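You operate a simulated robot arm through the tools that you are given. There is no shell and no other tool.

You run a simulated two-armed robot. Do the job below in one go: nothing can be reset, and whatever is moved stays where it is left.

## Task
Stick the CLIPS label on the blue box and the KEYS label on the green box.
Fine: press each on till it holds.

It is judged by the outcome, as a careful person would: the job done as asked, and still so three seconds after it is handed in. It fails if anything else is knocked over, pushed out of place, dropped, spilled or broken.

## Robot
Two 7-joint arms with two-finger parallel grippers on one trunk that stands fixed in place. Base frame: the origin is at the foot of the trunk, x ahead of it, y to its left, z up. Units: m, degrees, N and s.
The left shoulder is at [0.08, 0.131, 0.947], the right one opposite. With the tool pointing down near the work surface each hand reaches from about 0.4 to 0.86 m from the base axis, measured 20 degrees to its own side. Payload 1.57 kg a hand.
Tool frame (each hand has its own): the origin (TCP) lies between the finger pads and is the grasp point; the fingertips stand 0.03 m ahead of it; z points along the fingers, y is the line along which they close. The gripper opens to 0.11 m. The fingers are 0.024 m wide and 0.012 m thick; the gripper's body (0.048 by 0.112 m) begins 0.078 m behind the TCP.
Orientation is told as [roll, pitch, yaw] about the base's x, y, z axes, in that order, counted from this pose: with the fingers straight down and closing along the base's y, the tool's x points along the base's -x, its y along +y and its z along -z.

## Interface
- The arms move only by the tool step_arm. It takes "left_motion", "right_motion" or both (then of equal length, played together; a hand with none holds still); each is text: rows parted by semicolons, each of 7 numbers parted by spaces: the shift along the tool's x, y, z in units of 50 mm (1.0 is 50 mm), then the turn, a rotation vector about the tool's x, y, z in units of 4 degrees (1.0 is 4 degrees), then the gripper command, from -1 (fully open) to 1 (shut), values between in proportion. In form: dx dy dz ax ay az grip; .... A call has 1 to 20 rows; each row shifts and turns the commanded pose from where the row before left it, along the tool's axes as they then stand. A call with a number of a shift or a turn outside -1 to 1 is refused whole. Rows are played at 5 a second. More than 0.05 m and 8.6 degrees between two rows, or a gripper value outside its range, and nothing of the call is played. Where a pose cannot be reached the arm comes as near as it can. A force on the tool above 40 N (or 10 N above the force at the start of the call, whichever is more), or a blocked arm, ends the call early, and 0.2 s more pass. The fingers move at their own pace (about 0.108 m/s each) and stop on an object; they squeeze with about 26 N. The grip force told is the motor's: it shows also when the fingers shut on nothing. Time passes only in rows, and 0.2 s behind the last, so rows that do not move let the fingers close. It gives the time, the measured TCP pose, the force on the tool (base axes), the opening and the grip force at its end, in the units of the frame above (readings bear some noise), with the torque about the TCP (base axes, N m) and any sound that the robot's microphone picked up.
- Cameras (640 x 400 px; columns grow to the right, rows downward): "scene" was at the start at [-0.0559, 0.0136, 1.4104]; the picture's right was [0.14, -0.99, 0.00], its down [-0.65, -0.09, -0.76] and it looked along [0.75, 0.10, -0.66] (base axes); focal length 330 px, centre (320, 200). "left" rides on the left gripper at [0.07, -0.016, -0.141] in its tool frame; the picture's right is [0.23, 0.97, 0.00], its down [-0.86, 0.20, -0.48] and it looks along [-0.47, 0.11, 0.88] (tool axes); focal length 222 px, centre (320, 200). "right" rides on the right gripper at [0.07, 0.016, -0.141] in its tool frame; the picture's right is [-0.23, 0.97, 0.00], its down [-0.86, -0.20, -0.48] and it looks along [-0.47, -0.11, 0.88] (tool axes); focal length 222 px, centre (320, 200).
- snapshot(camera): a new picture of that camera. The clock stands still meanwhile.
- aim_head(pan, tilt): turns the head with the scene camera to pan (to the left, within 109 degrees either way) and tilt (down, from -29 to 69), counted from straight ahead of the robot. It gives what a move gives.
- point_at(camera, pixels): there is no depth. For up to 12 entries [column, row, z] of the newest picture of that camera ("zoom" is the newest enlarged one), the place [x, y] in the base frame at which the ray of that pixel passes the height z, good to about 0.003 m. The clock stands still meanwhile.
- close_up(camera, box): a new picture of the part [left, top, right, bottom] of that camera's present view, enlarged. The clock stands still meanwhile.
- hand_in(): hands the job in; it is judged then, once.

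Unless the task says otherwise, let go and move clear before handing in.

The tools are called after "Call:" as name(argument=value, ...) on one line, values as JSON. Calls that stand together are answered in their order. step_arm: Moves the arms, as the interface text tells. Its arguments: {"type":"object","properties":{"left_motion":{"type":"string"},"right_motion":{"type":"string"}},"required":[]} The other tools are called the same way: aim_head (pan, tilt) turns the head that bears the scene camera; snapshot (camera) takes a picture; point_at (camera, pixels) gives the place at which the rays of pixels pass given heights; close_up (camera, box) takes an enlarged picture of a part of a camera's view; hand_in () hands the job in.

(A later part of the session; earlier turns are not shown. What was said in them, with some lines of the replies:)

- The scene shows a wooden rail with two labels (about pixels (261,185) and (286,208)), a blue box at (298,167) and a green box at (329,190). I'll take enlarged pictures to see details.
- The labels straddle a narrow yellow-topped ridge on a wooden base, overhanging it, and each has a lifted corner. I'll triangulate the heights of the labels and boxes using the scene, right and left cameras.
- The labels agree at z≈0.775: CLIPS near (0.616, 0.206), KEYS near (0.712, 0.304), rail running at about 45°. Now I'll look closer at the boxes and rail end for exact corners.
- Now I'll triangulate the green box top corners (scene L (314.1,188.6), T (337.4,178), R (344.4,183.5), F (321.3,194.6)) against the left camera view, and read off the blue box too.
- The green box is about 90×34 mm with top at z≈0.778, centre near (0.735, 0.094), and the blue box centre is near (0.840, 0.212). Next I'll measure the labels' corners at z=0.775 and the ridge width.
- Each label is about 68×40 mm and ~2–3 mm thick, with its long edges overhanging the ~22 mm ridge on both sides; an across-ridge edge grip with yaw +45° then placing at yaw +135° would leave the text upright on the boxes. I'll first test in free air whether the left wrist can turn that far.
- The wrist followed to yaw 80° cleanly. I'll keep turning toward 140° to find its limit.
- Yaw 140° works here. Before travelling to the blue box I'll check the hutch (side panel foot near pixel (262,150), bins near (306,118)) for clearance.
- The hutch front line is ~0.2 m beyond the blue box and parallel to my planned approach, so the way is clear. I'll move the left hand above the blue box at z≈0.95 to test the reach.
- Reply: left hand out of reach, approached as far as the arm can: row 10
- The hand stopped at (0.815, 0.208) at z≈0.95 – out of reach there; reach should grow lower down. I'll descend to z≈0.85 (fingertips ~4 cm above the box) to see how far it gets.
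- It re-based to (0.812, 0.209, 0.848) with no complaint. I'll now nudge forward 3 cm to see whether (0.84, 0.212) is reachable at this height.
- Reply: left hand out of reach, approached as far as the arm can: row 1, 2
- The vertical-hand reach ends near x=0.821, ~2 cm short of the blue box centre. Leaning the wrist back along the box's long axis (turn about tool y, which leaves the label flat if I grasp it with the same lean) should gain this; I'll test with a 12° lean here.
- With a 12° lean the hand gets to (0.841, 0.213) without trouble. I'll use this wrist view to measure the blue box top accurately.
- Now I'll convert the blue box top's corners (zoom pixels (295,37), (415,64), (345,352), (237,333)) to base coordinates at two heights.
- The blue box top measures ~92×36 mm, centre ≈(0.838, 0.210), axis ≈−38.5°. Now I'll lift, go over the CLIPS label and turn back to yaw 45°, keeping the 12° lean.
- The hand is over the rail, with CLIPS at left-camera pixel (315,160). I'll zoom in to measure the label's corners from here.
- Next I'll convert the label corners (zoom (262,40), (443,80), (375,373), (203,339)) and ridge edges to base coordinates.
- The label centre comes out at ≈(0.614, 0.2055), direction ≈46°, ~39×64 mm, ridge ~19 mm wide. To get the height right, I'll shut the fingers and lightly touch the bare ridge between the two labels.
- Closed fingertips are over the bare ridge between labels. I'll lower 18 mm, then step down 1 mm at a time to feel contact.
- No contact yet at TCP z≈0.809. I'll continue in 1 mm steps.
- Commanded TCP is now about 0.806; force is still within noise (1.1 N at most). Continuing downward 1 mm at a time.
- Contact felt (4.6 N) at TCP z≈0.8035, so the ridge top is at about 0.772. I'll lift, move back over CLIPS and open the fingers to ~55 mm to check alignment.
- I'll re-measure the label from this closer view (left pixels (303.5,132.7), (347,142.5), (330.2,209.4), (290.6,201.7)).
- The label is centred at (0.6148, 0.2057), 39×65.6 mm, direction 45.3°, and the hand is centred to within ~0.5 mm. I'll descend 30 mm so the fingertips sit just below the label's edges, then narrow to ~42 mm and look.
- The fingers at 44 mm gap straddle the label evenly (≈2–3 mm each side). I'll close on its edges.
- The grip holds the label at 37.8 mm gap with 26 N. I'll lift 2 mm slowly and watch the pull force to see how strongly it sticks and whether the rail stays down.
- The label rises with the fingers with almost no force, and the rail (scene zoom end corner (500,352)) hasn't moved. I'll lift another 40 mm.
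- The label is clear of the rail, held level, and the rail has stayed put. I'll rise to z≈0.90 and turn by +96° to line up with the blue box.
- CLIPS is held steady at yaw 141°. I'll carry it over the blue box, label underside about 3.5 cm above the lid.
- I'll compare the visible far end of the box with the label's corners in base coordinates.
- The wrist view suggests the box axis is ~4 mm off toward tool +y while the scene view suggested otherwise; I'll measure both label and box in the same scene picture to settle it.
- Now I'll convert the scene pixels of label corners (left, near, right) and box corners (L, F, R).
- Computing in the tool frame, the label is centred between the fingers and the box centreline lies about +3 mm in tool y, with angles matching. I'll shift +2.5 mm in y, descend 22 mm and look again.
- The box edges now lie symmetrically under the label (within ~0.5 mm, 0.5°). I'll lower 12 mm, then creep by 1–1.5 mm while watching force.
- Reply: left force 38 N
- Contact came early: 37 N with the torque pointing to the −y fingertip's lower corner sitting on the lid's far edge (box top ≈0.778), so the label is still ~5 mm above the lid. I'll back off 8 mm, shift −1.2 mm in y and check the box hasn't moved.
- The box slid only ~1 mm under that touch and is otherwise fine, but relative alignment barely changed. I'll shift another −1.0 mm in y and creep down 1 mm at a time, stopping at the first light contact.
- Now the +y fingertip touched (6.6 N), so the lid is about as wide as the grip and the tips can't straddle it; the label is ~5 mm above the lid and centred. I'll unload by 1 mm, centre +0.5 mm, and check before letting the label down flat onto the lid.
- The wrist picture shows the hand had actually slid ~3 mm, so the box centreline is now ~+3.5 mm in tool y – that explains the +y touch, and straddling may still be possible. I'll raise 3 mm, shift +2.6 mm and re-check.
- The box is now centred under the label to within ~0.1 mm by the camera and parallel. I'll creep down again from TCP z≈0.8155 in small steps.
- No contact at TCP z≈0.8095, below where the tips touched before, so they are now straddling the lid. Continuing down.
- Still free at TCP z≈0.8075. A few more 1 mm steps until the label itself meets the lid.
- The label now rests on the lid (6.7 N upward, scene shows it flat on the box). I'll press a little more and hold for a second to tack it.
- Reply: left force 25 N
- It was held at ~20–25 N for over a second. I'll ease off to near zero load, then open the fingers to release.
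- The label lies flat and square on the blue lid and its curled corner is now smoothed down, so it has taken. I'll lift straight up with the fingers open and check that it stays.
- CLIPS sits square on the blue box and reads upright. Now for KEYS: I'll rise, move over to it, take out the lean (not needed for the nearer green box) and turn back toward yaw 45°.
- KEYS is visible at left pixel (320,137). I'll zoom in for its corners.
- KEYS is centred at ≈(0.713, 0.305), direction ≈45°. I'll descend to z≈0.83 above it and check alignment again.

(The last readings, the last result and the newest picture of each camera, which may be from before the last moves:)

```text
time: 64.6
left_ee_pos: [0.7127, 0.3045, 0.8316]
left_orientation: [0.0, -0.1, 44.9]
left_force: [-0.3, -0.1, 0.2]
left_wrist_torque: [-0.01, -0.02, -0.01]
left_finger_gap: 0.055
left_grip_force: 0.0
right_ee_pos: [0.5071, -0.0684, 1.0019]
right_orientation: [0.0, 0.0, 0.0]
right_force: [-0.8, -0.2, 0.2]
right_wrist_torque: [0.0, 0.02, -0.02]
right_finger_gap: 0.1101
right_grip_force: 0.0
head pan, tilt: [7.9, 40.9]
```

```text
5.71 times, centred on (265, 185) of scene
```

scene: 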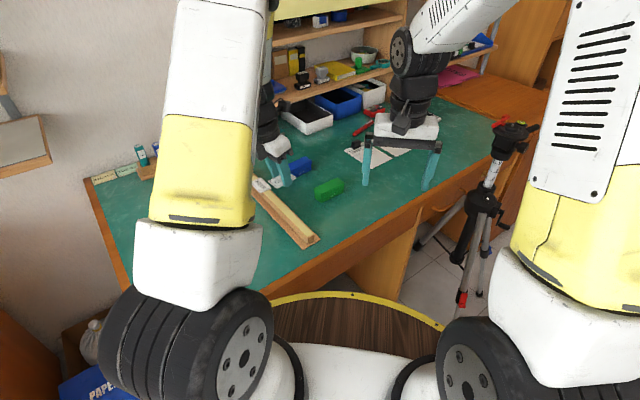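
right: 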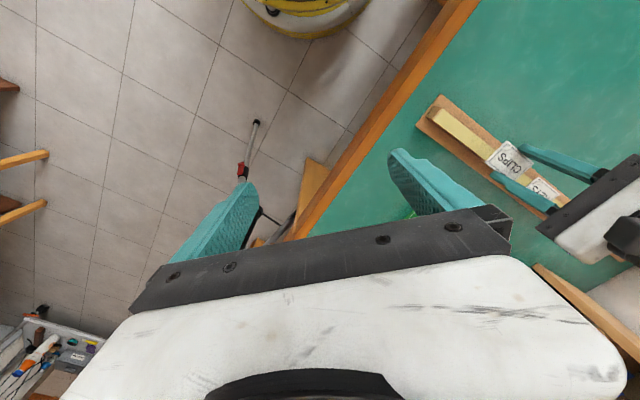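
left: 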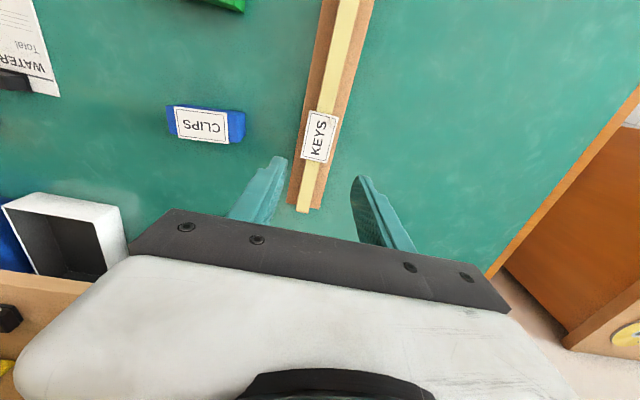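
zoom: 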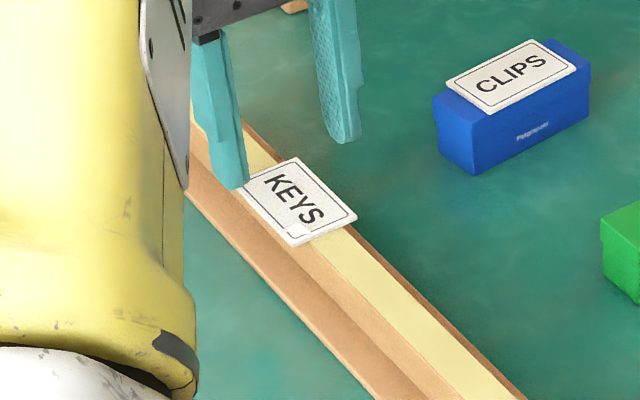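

KEYS is centred in the hand frame to within ~0.4 mm. I'll descend 31.5 mm (tips ~3 mm below the label's underside) and narrow the fingers.

Call:
step_arm(left_motion="0 0 0.126 0 0 0 0;0 0 0.126 0 0 0 0;0 0 0.126 0 0 0 0;0 0 0.126 0 0 0 0;0 0 0.126 0 0 0 0;0 0 0 0 0 0 0;0 0 0 0 0 0 0.2;0 0 0 0 0 0 0.2")

Call:
close_up(camera="left", box=[270, 110, 370, 210])

Call:
close_up(camera="scene", box=[240, 160, 290, 210])

```text
time: 66.4
left_ee_pos: [0.7141, 0.3055, 0.7986]
left_orientation: [0.0, 0.0, 44.9]
left_force: [-0.2, -0.1, -1.1]
left_wrist_torque: [0.04, -0.02, 0.01]
left_finger_gap: 0.0441
left_grip_force: 0.1
right_ee_pos: [0.5078, -0.0679, 1.0025]
right_orientation: [0.0, 0.0, 0.0]
right_force: [0.0, 0.4, -0.3]
right_wrist_torque: [0.0, -0.01, -0.01]
right_finger_gap: 0.1099
right_grip_force: 0.0
head pan, tilt: [7.9, 40.9]
```

```text
4.00 times, centred on (320, 160) of left
```

zoom: 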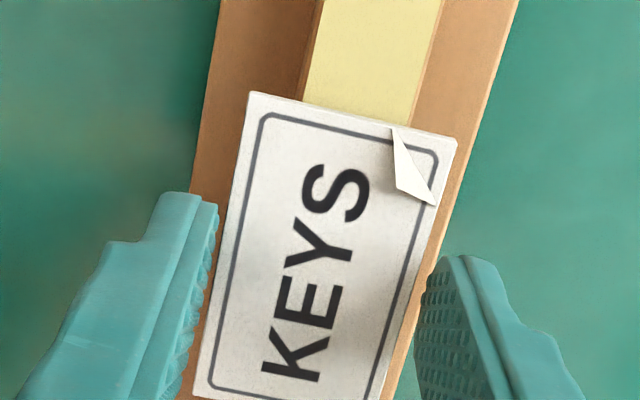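

```text
8.00 times, centred on (265, 185) of scene
```

zoom: 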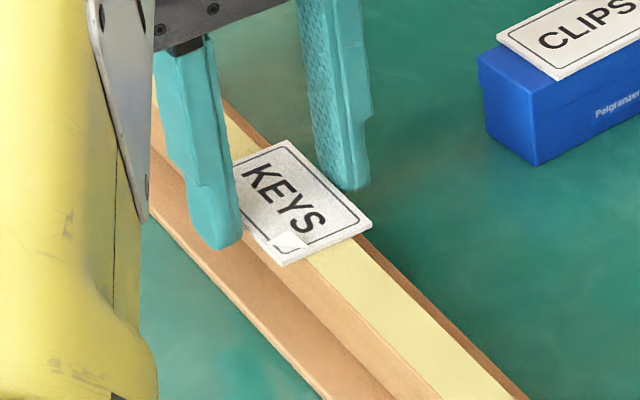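

The fingers straddle KEYS evenly at a 44 mm gap. I'll close on its edges and lift 2 mm to test.

Call:
step_arm(left_motion="0 0 0 0 0 0 0.3;0 0 0 0 0 0 0.4;0 0 0 0 0 0 1;0 0 0 0 0 0 1;0 0 0 0 0 0 1;0 0 -0.02 0 0 0 1;0 0 -0.02 0 0 0 1;0 0 0 0 0 0 1")

Call:
close_up(camera="left", box=[270, 110, 370, 210])

Call:
close_up(camera="scene", box=[230, 160, 330, 250])

```text
time: 68.2
left_ee_pos: [0.7115, 0.3043, 0.8004]
left_orientation: [0.1, -0.1, 44.9]
left_force: [-0.1, -0.2, 0.3]
left_wrist_torque: [-0.01, 0.0, -0.01]
left_finger_gap: 0.0382
left_grip_force: 25.7
right_ee_pos: [0.5069, -0.0682, 1.0017]
right_orientation: [0.0, 0.0, 0.1]
right_force: [-0.2, -0.6, -0.1]
right_wrist_torque: [0.0, 0.02, 0.02]
right_finger_gap: 0.1104
right_grip_force: 0.1
head pan, tilt: [7.9, 40.9]
```

```text
4.00 times, centred on (320, 160) of left
```

zoom: 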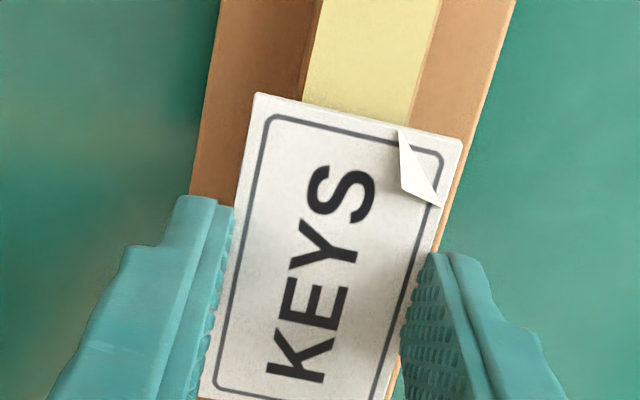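

```text
4.44 times, centred on (280, 205) of scene
```

zoom: 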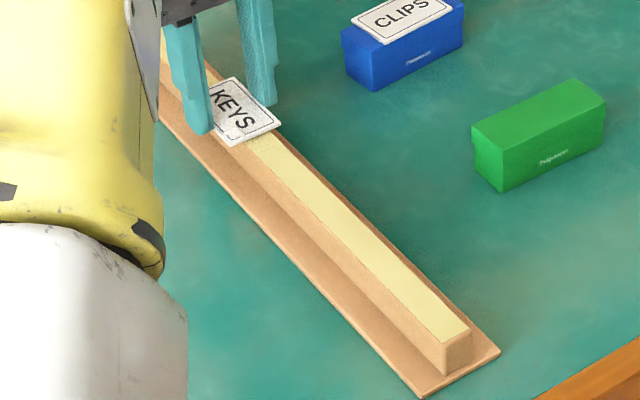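

KEYS is gripped and lifting freely with the rail unmoved. I'll lift 10 cm and turn +90° for the green box.

Call:
step_arm(left_motion="0 0 -0.5 0 0 0 1;0 0 -0.5 0 0 0 1;0 0 -0.5 0 0 0 1;0 0 -0.5 0 0 0 1;0 0 0 0 0 -1 1;0 0 0 0 0 -1 1;0 0 0 0 0 -1 1;0 0 0 0 0 -1 1;0 0 0 0 0 -1 1;0 0 0 0 0 -1 1;0 0 0 0 0 -1 1;0 0 0 0 0 -1 1;0 0 0 0 0 -1 1;0 0 0 0 0 -1 1;0 0 0 0 0 -1 1;0 0 0 0 0 -1 1;0 0 0 0 0 0 1")

Call:
step_arm(left_motion="0 0 0 0 0 -1 1;0 0 0 0 0 -1 1;0 0 0 0 0 -1 1;0 0 0 0 0 -1 1;0 0 0 0 0 -1 1;0 0 0 0 0 -1 1;0 0 0 0 0 -1 1;0 0 0 0 0 -1 1;0 0 0 0 0 -1 1;0 0 0 0 0 -1 1;0 0 0 0 0 -0.5 1;0 0 0 0 0 0 1")

Call:
snapshot(camera="left")

Call:
snapshot(camera="scene")

```text
time: 71.8
left_ee_pos: [0.7123, 0.3049, 0.9014]
left_orientation: [-0.1, 0.0, 93.0]
left_force: [0.2, 0.2, 0.4]
left_wrist_torque: [0.0, 0.0, 0.0]
left_finger_gap: 0.0376
left_grip_force: 26.2
right_ee_pos: [0.5079, -0.0691, 1.0033]
right_orientation: [0.0, 0.0, 0.0]
right_force: [0.4, 0.6, -0.3]
right_wrist_torque: [-0.04, 0.02, -0.03]
right_finger_gap: 0.1101
right_grip_force: 0.2
head pan, tilt: [7.9, 40.9]
```

```text
time: 74.4
left_ee_pos: [0.7127, 0.3048, 0.9003]
left_orientation: [0.0, 0.0, 135.0]
left_force: [0.1, 0.3, 0.2]
left_wrist_torque: [-0.01, -0.02, 0.02]
left_finger_gap: 0.0376
left_grip_force: 26.5
right_ee_pos: [0.5075, -0.07, 1.0029]
right_orientation: [0.0, 0.1, 0.0]
right_force: [0.1, 0.1, -0.4]
right_wrist_torque: [0.01, -0.01, -0.04]
right_finger_gap: 0.1098
right_grip_force: 0.1
head pan, tilt: [7.9, 40.9]
```

```text
taken
```

left: 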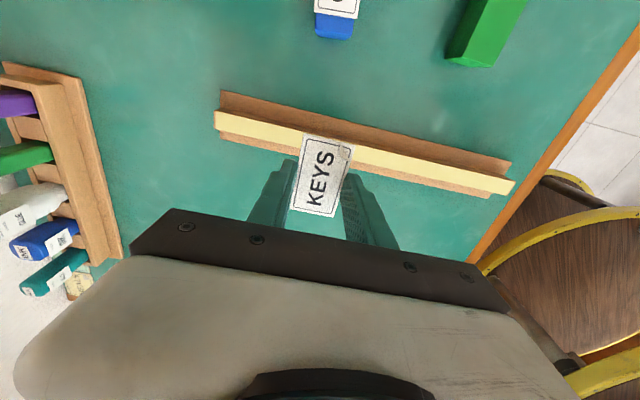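

```text
taken
```

scene: 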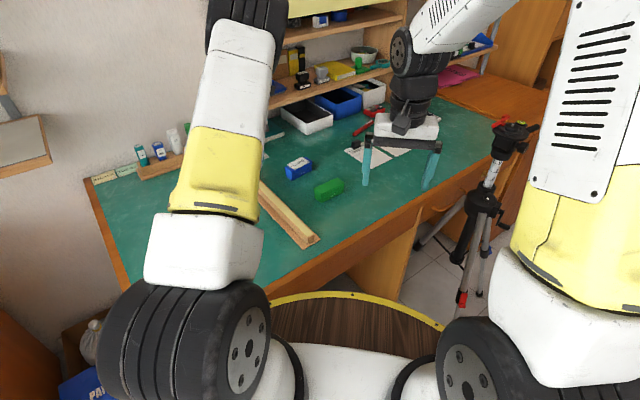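

KEYS is steady at yaw 135°. I'll carry it over the green box (≈(0.732, 0.091)) to z≈0.84.

Call:
step_arm(left_motion="0.55 0.456 0.2 0 0 0 1;0.55 0.456 0.2 0 0 0 1;0.55 0.456 0.2 0 0 0 1;0.55 0.456 0.2 0 0 0 1;0.55 0.456 0.2 0 0 0 1;0.55 0.456 0.2 0 0 0 1;0 0 0 0 0 0 1;0 0 0 0 0 0 1")

Call:
close_up(camera="left", box=[260, 90, 380, 240])

Call:
close_up(camera="scene", box=[300, 155, 360, 215])

Call:
close_up(camera="left", box=[290, 100, 370, 160])

```text
time: 76.2
left_ee_pos: [0.7321, 0.0911, 0.8394]
left_orientation: [0.1, -0.1, 135.0]
left_force: [0.2, -0.1, -0.5]
left_wrist_torque: [0.02, 0.03, -0.01]
left_finger_gap: 0.0378
left_grip_force: 26.3
right_ee_pos: [0.5077, -0.0693, 1.0028]
right_orientation: [0.0, -0.1, 0.0]
right_force: [0.2, -0.1, -0.3]
right_wrist_torque: [0.01, 0.02, 0.03]
right_finger_gap: 0.1099
right_grip_force: 0.1
head pan, tilt: [7.9, 40.9]
```

```text
2.67 times, centred on (320, 165) of left
```

zoom: 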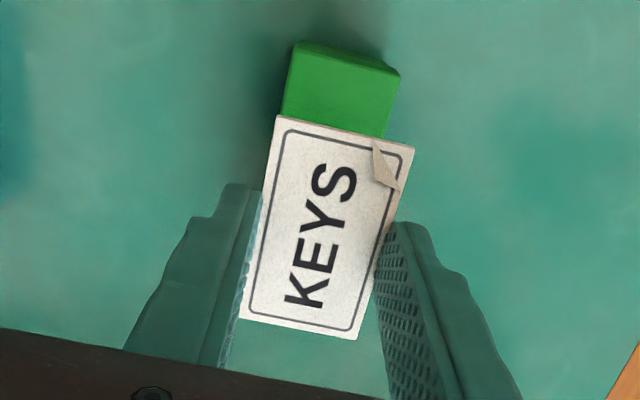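

```text
6.67 times, centred on (330, 185) of scene
```

zoom: 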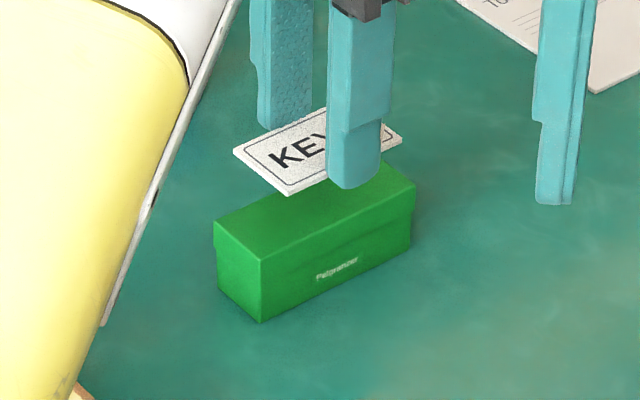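

```text
6.67 times, centred on (330, 130) of left
```

zoom: 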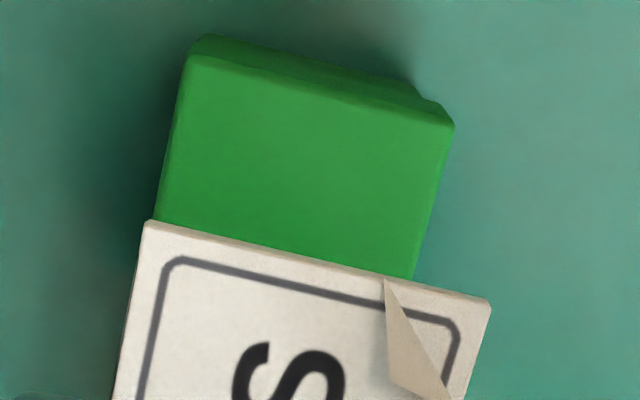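

In the hand frame the green box's centreline is ~1.5 mm toward −y of the label and lengthwise it is aligned. I'll shift −1.5 mm and descend 22 mm, then look again.

Call:
step_arm(left_motion="0 -0.015 0.22 0 0 0 1;0 -0.015 0.22 0 0 0 1;0 0 0 0 0 0 1;0 0 0 0 0 0 1")

Call:
close_up(camera="left", box=[290, 100, 370, 160])

Call:
close_up(camera="left", box=[260, 90, 380, 240])

```text
time: 77.2
left_ee_pos: [0.7341, 0.0915, 0.817]
left_orientation: [-0.1, 0.0, 135.0]
left_force: [0.5, 0.8, -0.1]
left_wrist_torque: [-0.01, -0.01, -0.01]
left_finger_gap: 0.0378
left_grip_force: 25.7
right_ee_pos: [0.5075, -0.0693, 1.0025]
right_orientation: [0.0, 0.0, 0.0]
right_force: [-0.3, -0.8, 0.0]
right_wrist_torque: [0.01, 0.02, 0.02]
right_finger_gap: 0.11
right_grip_force: 0.0
head pan, tilt: [7.9, 40.9]
```

```text
6.67 times, centred on (330, 130) of left
```

zoom: 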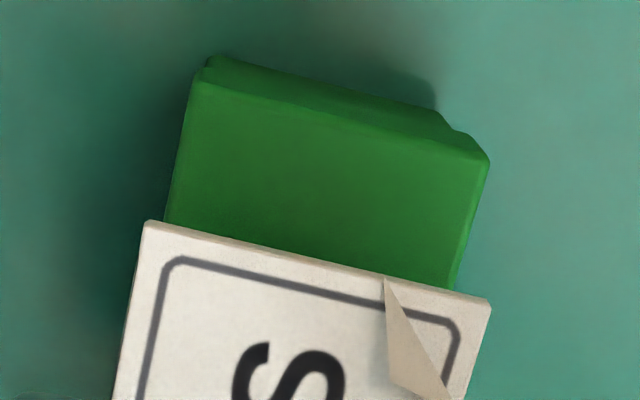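

```text
2.67 times, centred on (320, 165) of left
```

zoom: 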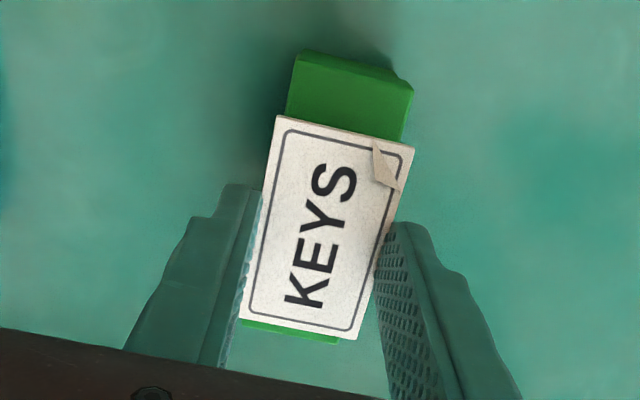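

Now the box is centred under KEYS within ~0.3 mm. I'll lower 6 mm, then creep in 1 mm steps, watching force and torque.

Call:
step_arm(left_motion="0 0 0.06 0 0 0 1;0 0 0.06 0 0 0 1;0 0 0 0 0 0 1")

Call:
step_arm(left_motion="0 0 0.02 0 0 0 1;0 0 0 0 0 0 1")

Call:
step_arm(left_motion="0 0 0.02 0 0 0 1;0 0 0 0 0 0 1")

```text
time: 78.0
left_ee_pos: [0.7343, 0.0928, 0.8122]
left_orientation: [0.0, -0.1, 135.1]
left_force: [0.4, -0.1, 0.6]
left_wrist_torque: [-0.02, -0.02, -0.05]
left_finger_gap: 0.0377
left_grip_force: 26.4
right_ee_pos: [0.507, -0.0682, 1.0029]
right_orientation: [0.0, 0.0, 0.1]
right_force: [-0.2, -0.1, 0.4]
right_wrist_torque: [0.01, -0.01, -0.03]
right_finger_gap: 0.1097
right_grip_force: 0.0
head pan, tilt: [7.9, 40.9]
```

```text
time: 78.6
left_ee_pos: [0.7332, 0.0926, 0.8114]
left_orientation: [0.0, 0.0, 135.0]
left_force: [-0.3, 0.1, 0.0]
left_wrist_torque: [-0.05, -0.01, 0.01]
left_finger_gap: 0.0379
left_grip_force: 25.9
right_ee_pos: [0.5075, -0.0688, 1.0035]
right_orientation: [0.0, 0.0, 0.0]
right_force: [-0.1, 0.2, -0.8]
right_wrist_torque: [0.01, 0.01, -0.04]
right_finger_gap: 0.1102
right_grip_force: 0.0
head pan, tilt: [7.9, 40.9]
```

```text
time: 79.2
left_ee_pos: [0.7329, 0.0926, 0.8114]
left_orientation: [0.0, 0.0, 135.0]
left_force: [0.2, 0.2, -0.4]
left_wrist_torque: [0.02, 0.01, 0.01]
left_finger_gap: 0.0379
left_grip_force: 25.8
right_ee_pos: [0.5069, -0.0681, 1.002]
right_orientation: [-0.1, 0.0, 0.0]
right_force: [0.3, 0.3, 0.4]
right_wrist_torque: [-0.02, 0.02, -0.03]
right_finger_gap: 0.11
right_grip_force: 0.0
head pan, tilt: [7.9, 40.9]
```

No contact yet (commanded TCP ≈0.8095). Continuing by 1 mm steps.

Call:
step_arm(left_motion="0 0 0.02 0 0 0 1;0 0 0 0 0 0 1")

Call:
step_arm(left_motion="0 0 0.02 0 0 0 1;0 0 0 0 0 0 1")

Call:
step_arm(left_motion="0 0 0.02 0 0 0 1;0 0 0 0 0 0 1")

```text
time: 79.8
left_ee_pos: [0.7339, 0.0919, 0.8099]
left_orientation: [0.0, 0.0, 135.0]
left_force: [0.7, 0.1, -0.3]
left_wrist_torque: [0.01, -0.01, 0.02]
left_finger_gap: 0.0379
left_grip_force: 25.9
right_ee_pos: [0.5071, -0.069, 1.0028]
right_orientation: [0.1, -0.1, 0.1]
right_force: [-0.2, -0.9, -0.2]
right_wrist_torque: [0.0, 0.02, 0.03]
right_finger_gap: 0.1098
right_grip_force: 0.1
head pan, tilt: [7.9, 40.9]
```

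```text
time: 80.4
left_ee_pos: [0.734, 0.0927, 0.809]
left_orientation: [0.0, 0.1, 135.0]
left_force: [0.1, 0.4, 0.3]
left_wrist_torque: [0.03, -0.01, -0.01]
left_finger_gap: 0.038
left_grip_force: 25.7
right_ee_pos: [0.5074, -0.0687, 1.0028]
right_orientation: [0.0, -0.1, -0.1]
right_force: [-0.2, 0.1, 0.7]
right_wrist_torque: [0.0, 0.03, -0.05]
right_finger_gap: 0.1102
right_grip_force: 0.2
head pan, tilt: [7.9, 40.9]
```

```text
time: 81.0
left_ee_pos: [0.7332, 0.0929, 0.8069]
left_orientation: [0.1, 0.0, 135.0]
left_force: [0.0, 0.6, 0.9]
left_wrist_torque: [0.03, -0.03, 0.01]
left_finger_gap: 0.0377
left_grip_force: 25.9
right_ee_pos: [0.5069, -0.0691, 1.0022]
right_orientation: [0.0, 0.0, 0.0]
right_force: [0.8, -0.6, -0.4]
right_wrist_torque: [0.05, 0.0, -0.01]
right_finger_gap: 0.1103
right_grip_force: 0.1
head pan, tilt: [7.9, 40.9]
```

TCP is at ≈0.807 with only ~0.9 N so far, so the fingertips cleared the lid edges. A few more 1 mm steps until the label presses on the lid.

Call:
step_arm(left_motion="0 0 0.02 0 0 0 1;0 0 0 0 0 0 1")

Call:
step_arm(left_motion="0 0 0.02 0 0 0 1;0 0 0 0 0 0 1")

Call:
close_up(camera="scene", box=[300, 155, 360, 215])

```text
time: 81.6
left_ee_pos: [0.7342, 0.0906, 0.8064]
left_orientation: [0.0, 0.0, 135.1]
left_force: [0.3, 0.1, 1.8]
left_wrist_torque: [-0.01, 0.01, -0.03]
left_finger_gap: 0.0377
left_grip_force: 25.8
right_ee_pos: [0.5073, -0.0687, 1.0027]
right_orientation: [0.0, 0.0, 0.0]
right_force: [0.2, -0.4, 0.1]
right_wrist_torque: [0.0, 0.01, 0.0]
right_finger_gap: 0.11
right_grip_force: 0.0
head pan, tilt: [7.9, 40.9]
```

```text
time: 82.2
left_ee_pos: [0.7334, 0.092, 0.8061]
left_orientation: [-0.2, 0.1, 135.1]
left_force: [-0.7, -1.2, 12.3]
left_wrist_torque: [-0.01, 0.04, -0.03]
left_finger_gap: 0.0378
left_grip_force: 26.3
right_ee_pos: [0.5076, -0.0688, 1.0038]
right_orientation: [0.0, -0.1, 0.0]
right_force: [0.9, -0.4, 0.1]
right_wrist_torque: [0.01, 0.03, 0.01]
right_finger_gap: 0.1101
right_grip_force: 0.1
head pan, tilt: [7.9, 40.9]
```

```text
6.67 times, centred on (330, 185) of scene
```

zoom: 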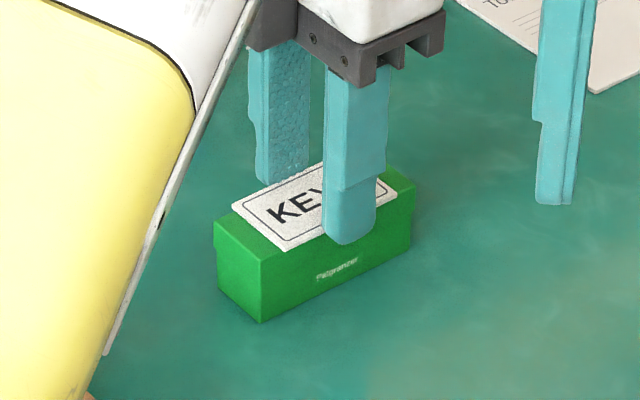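

The label is flat on the green lid with 12 N and balanced torque. I'll press a bit harder and hold for over a second.

Call:
step_arm(left_motion="0 0 0.02 0 0 0 1;0 0 0 0 0 0 1;0 0 0 0 0 0 1;0 0 0 0 0 0 1;0 0 0 0 0 0 1;0 0 0 0 0 0 1;0 0 0 0 0 0 1")

Call:
close_up(camera="left", box=[260, 90, 380, 240])

```text
time: 83.8
left_ee_pos: [0.7334, 0.0928, 0.8046]
left_orientation: [-0.1, 0.1, 134.9]
left_force: [2.8, -1.1, 27.1]
left_wrist_torque: [0.0, -0.06, 0.02]
left_finger_gap: 0.038
left_grip_force: 25.9
right_ee_pos: [0.5063, -0.0696, 1.0024]
right_orientation: [0.0, 0.0, 0.0]
right_force: [-0.5, -0.6, -0.2]
right_wrist_torque: [0.0, 0.0, 0.01]
right_finger_gap: 0.1099
right_grip_force: 0.0
head pan, tilt: [7.9, 40.9]
```

```text
2.67 times, centred on (320, 165) of left
```

zoom: 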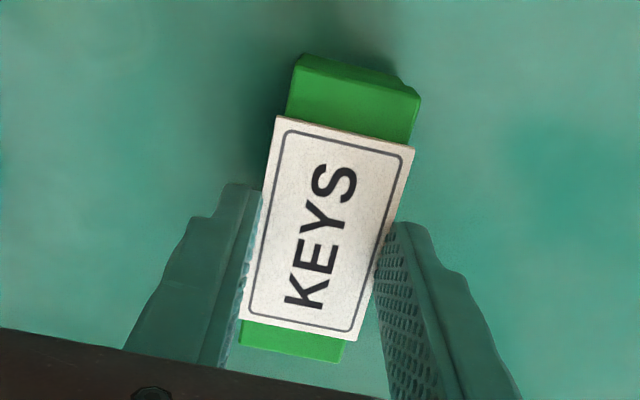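

The curled corner has gone flat and the press held at 27 N, so KEYS has stuck. I'll ease off, open the fingers, and lift straight up.

Call:
step_arm(left_motion="0 0 -0.04 0 0 0 1;0 0 0 0 0 0 0;0 0 0 0 0 0 0;0 0 0 0 0 0 0")

Call:
step_arm(left_motion="0 0 -0.3 0 0 0 0;0 0 -0.4 0 0 0 0;0 0 -0.5 0 0 0 0;0 0 -0.5 0 0 0 0;0 0 -0.5 0 0 0 0;0 0 0 0 0 0 0")

Call:
close_up(camera="left", box=[220, 60, 420, 240])

Call:
close_up(camera="scene", box=[270, 140, 360, 215])

```text
time: 84.8
left_ee_pos: [0.7326, 0.093, 0.8071]
left_orientation: [0.0, 0.0, 135.0]
left_force: [0.2, 0.9, -0.4]
left_wrist_torque: [0.0, 0.02, 0.01]
left_finger_gap: 0.0549
left_grip_force: 0.1
right_ee_pos: [0.5067, -0.0697, 1.0019]
right_orientation: [0.0, 0.0, 0.0]
right_force: [0.0, 0.0, 0.8]
right_wrist_torque: [-0.02, -0.01, -0.01]
right_finger_gap: 0.1098
right_grip_force: 0.1
head pan, tilt: [7.9, 40.9]
```

```text
time: 86.2
left_ee_pos: [0.7352, 0.0914, 0.915]
left_orientation: [0.1, 0.0, 135.0]
left_force: [-0.2, 0.4, 0.0]
left_wrist_torque: [-0.01, 0.04, -0.03]
left_finger_gap: 0.0549
left_grip_force: 0.1
right_ee_pos: [0.508, -0.0691, 1.0024]
right_orientation: [0.0, 0.0, 0.0]
right_force: [0.0, 0.4, 0.2]
right_wrist_torque: [-0.03, -0.02, 0.0]
right_finger_gap: 0.11
right_grip_force: 0.0
head pan, tilt: [7.9, 40.9]
```

```text
2.22 times, centred on (320, 150) of left
```

zoom: 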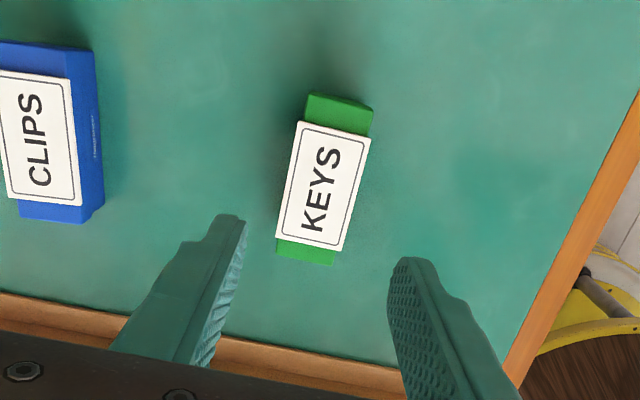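

```text
5.33 times, centred on (315, 178) of scene
```

zoom: 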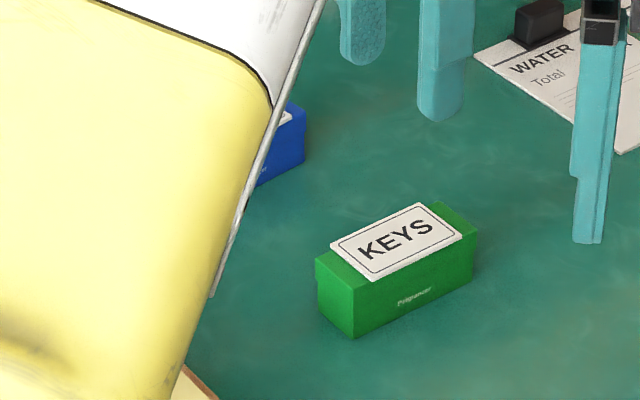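

Both labels sit flat, square and upright on their boxes. I'll move the left arm up and back clear, then do a final check.

Call:
step_arm(left_motion="0 0 -0.9 0 0 0 0;0 0 -0.9 0 0 0 0;-0.77 -0.247 0 0 0 0 0;-0.77 -0.247 0 0 0 0 0;-0.77 -0.247 0 0 0 0 0;-0.77 -0.247 0 0 0 0 0;-0.77 -0.247 0 0 0 0 0;-0.77 -0.247 0 0 0 0 0;-0.77 -0.247 0 0 0 0 0;-0.77 -0.247 0 0 0 0 0;-0.77 -0.247 0 0 0 0 0;-0.77 -0.247 0 0 0 0 0;0 0 0 0 0 0 0;0 0 0 0 0 0 0")

Call:
snapshot(camera="scene")

Call:
close_up(camera="scene", box=[230, 140, 360, 250])

```text
time: 89.2
left_ee_pos: [0.5494, 0.4514, 1.0056]
left_orientation: [0.0, 0.0, 135.0]
left_force: [0.3, -0.3, 0.1]
left_wrist_torque: [0.01, 0.01, -0.03]
left_finger_gap: 0.0552
left_grip_force: 0.2
right_ee_pos: [0.5081, -0.0691, 1.0028]
right_orientation: [0.1, 0.0, -0.1]
right_force: [0.0, 0.1, 1.0]
right_wrist_torque: [0.01, -0.01, -0.07]
right_finger_gap: 0.1098
right_grip_force: 0.1
head pan, tilt: [7.9, 40.9]
```

```text
taken
```

scene: 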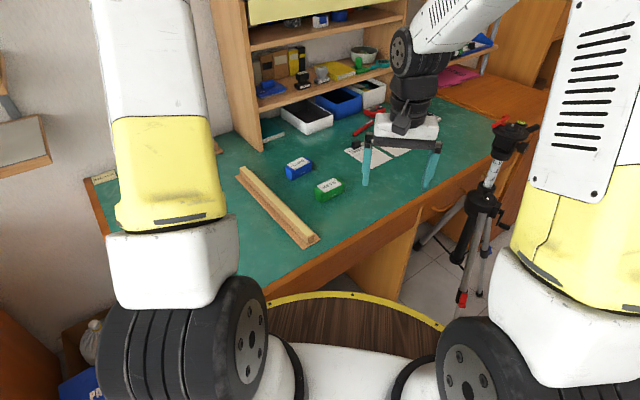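

```text
3.64 times, centred on (295, 195) of scene
```

zoom: 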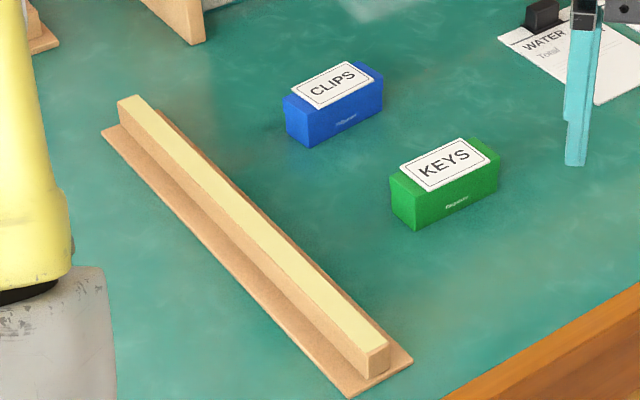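

The final picture shows CLIPS flat on the blue box and KEYS flat on the green box. The rail is where it was, nothing else is disturbed, and both hands are clear. I'll hand in.

Call:
hand_in()

```text
The job is handed in.
```

The CLIPS label is on top of the blue box and the KEYS label is on top of the green box. Both lie flat and square and read the right way up from the robot's side.

I pressed each one on at about 25 N for over a second. The curled corner on each label flattened, and both stayed put when I let go and lifted away.

While I was lining up CLIPS, a fingertip touched the blue box's lid and the box slid about 1 mm. In the last pictures the rail and everything else on the table were where they started, and both hands were clear before I handed in.
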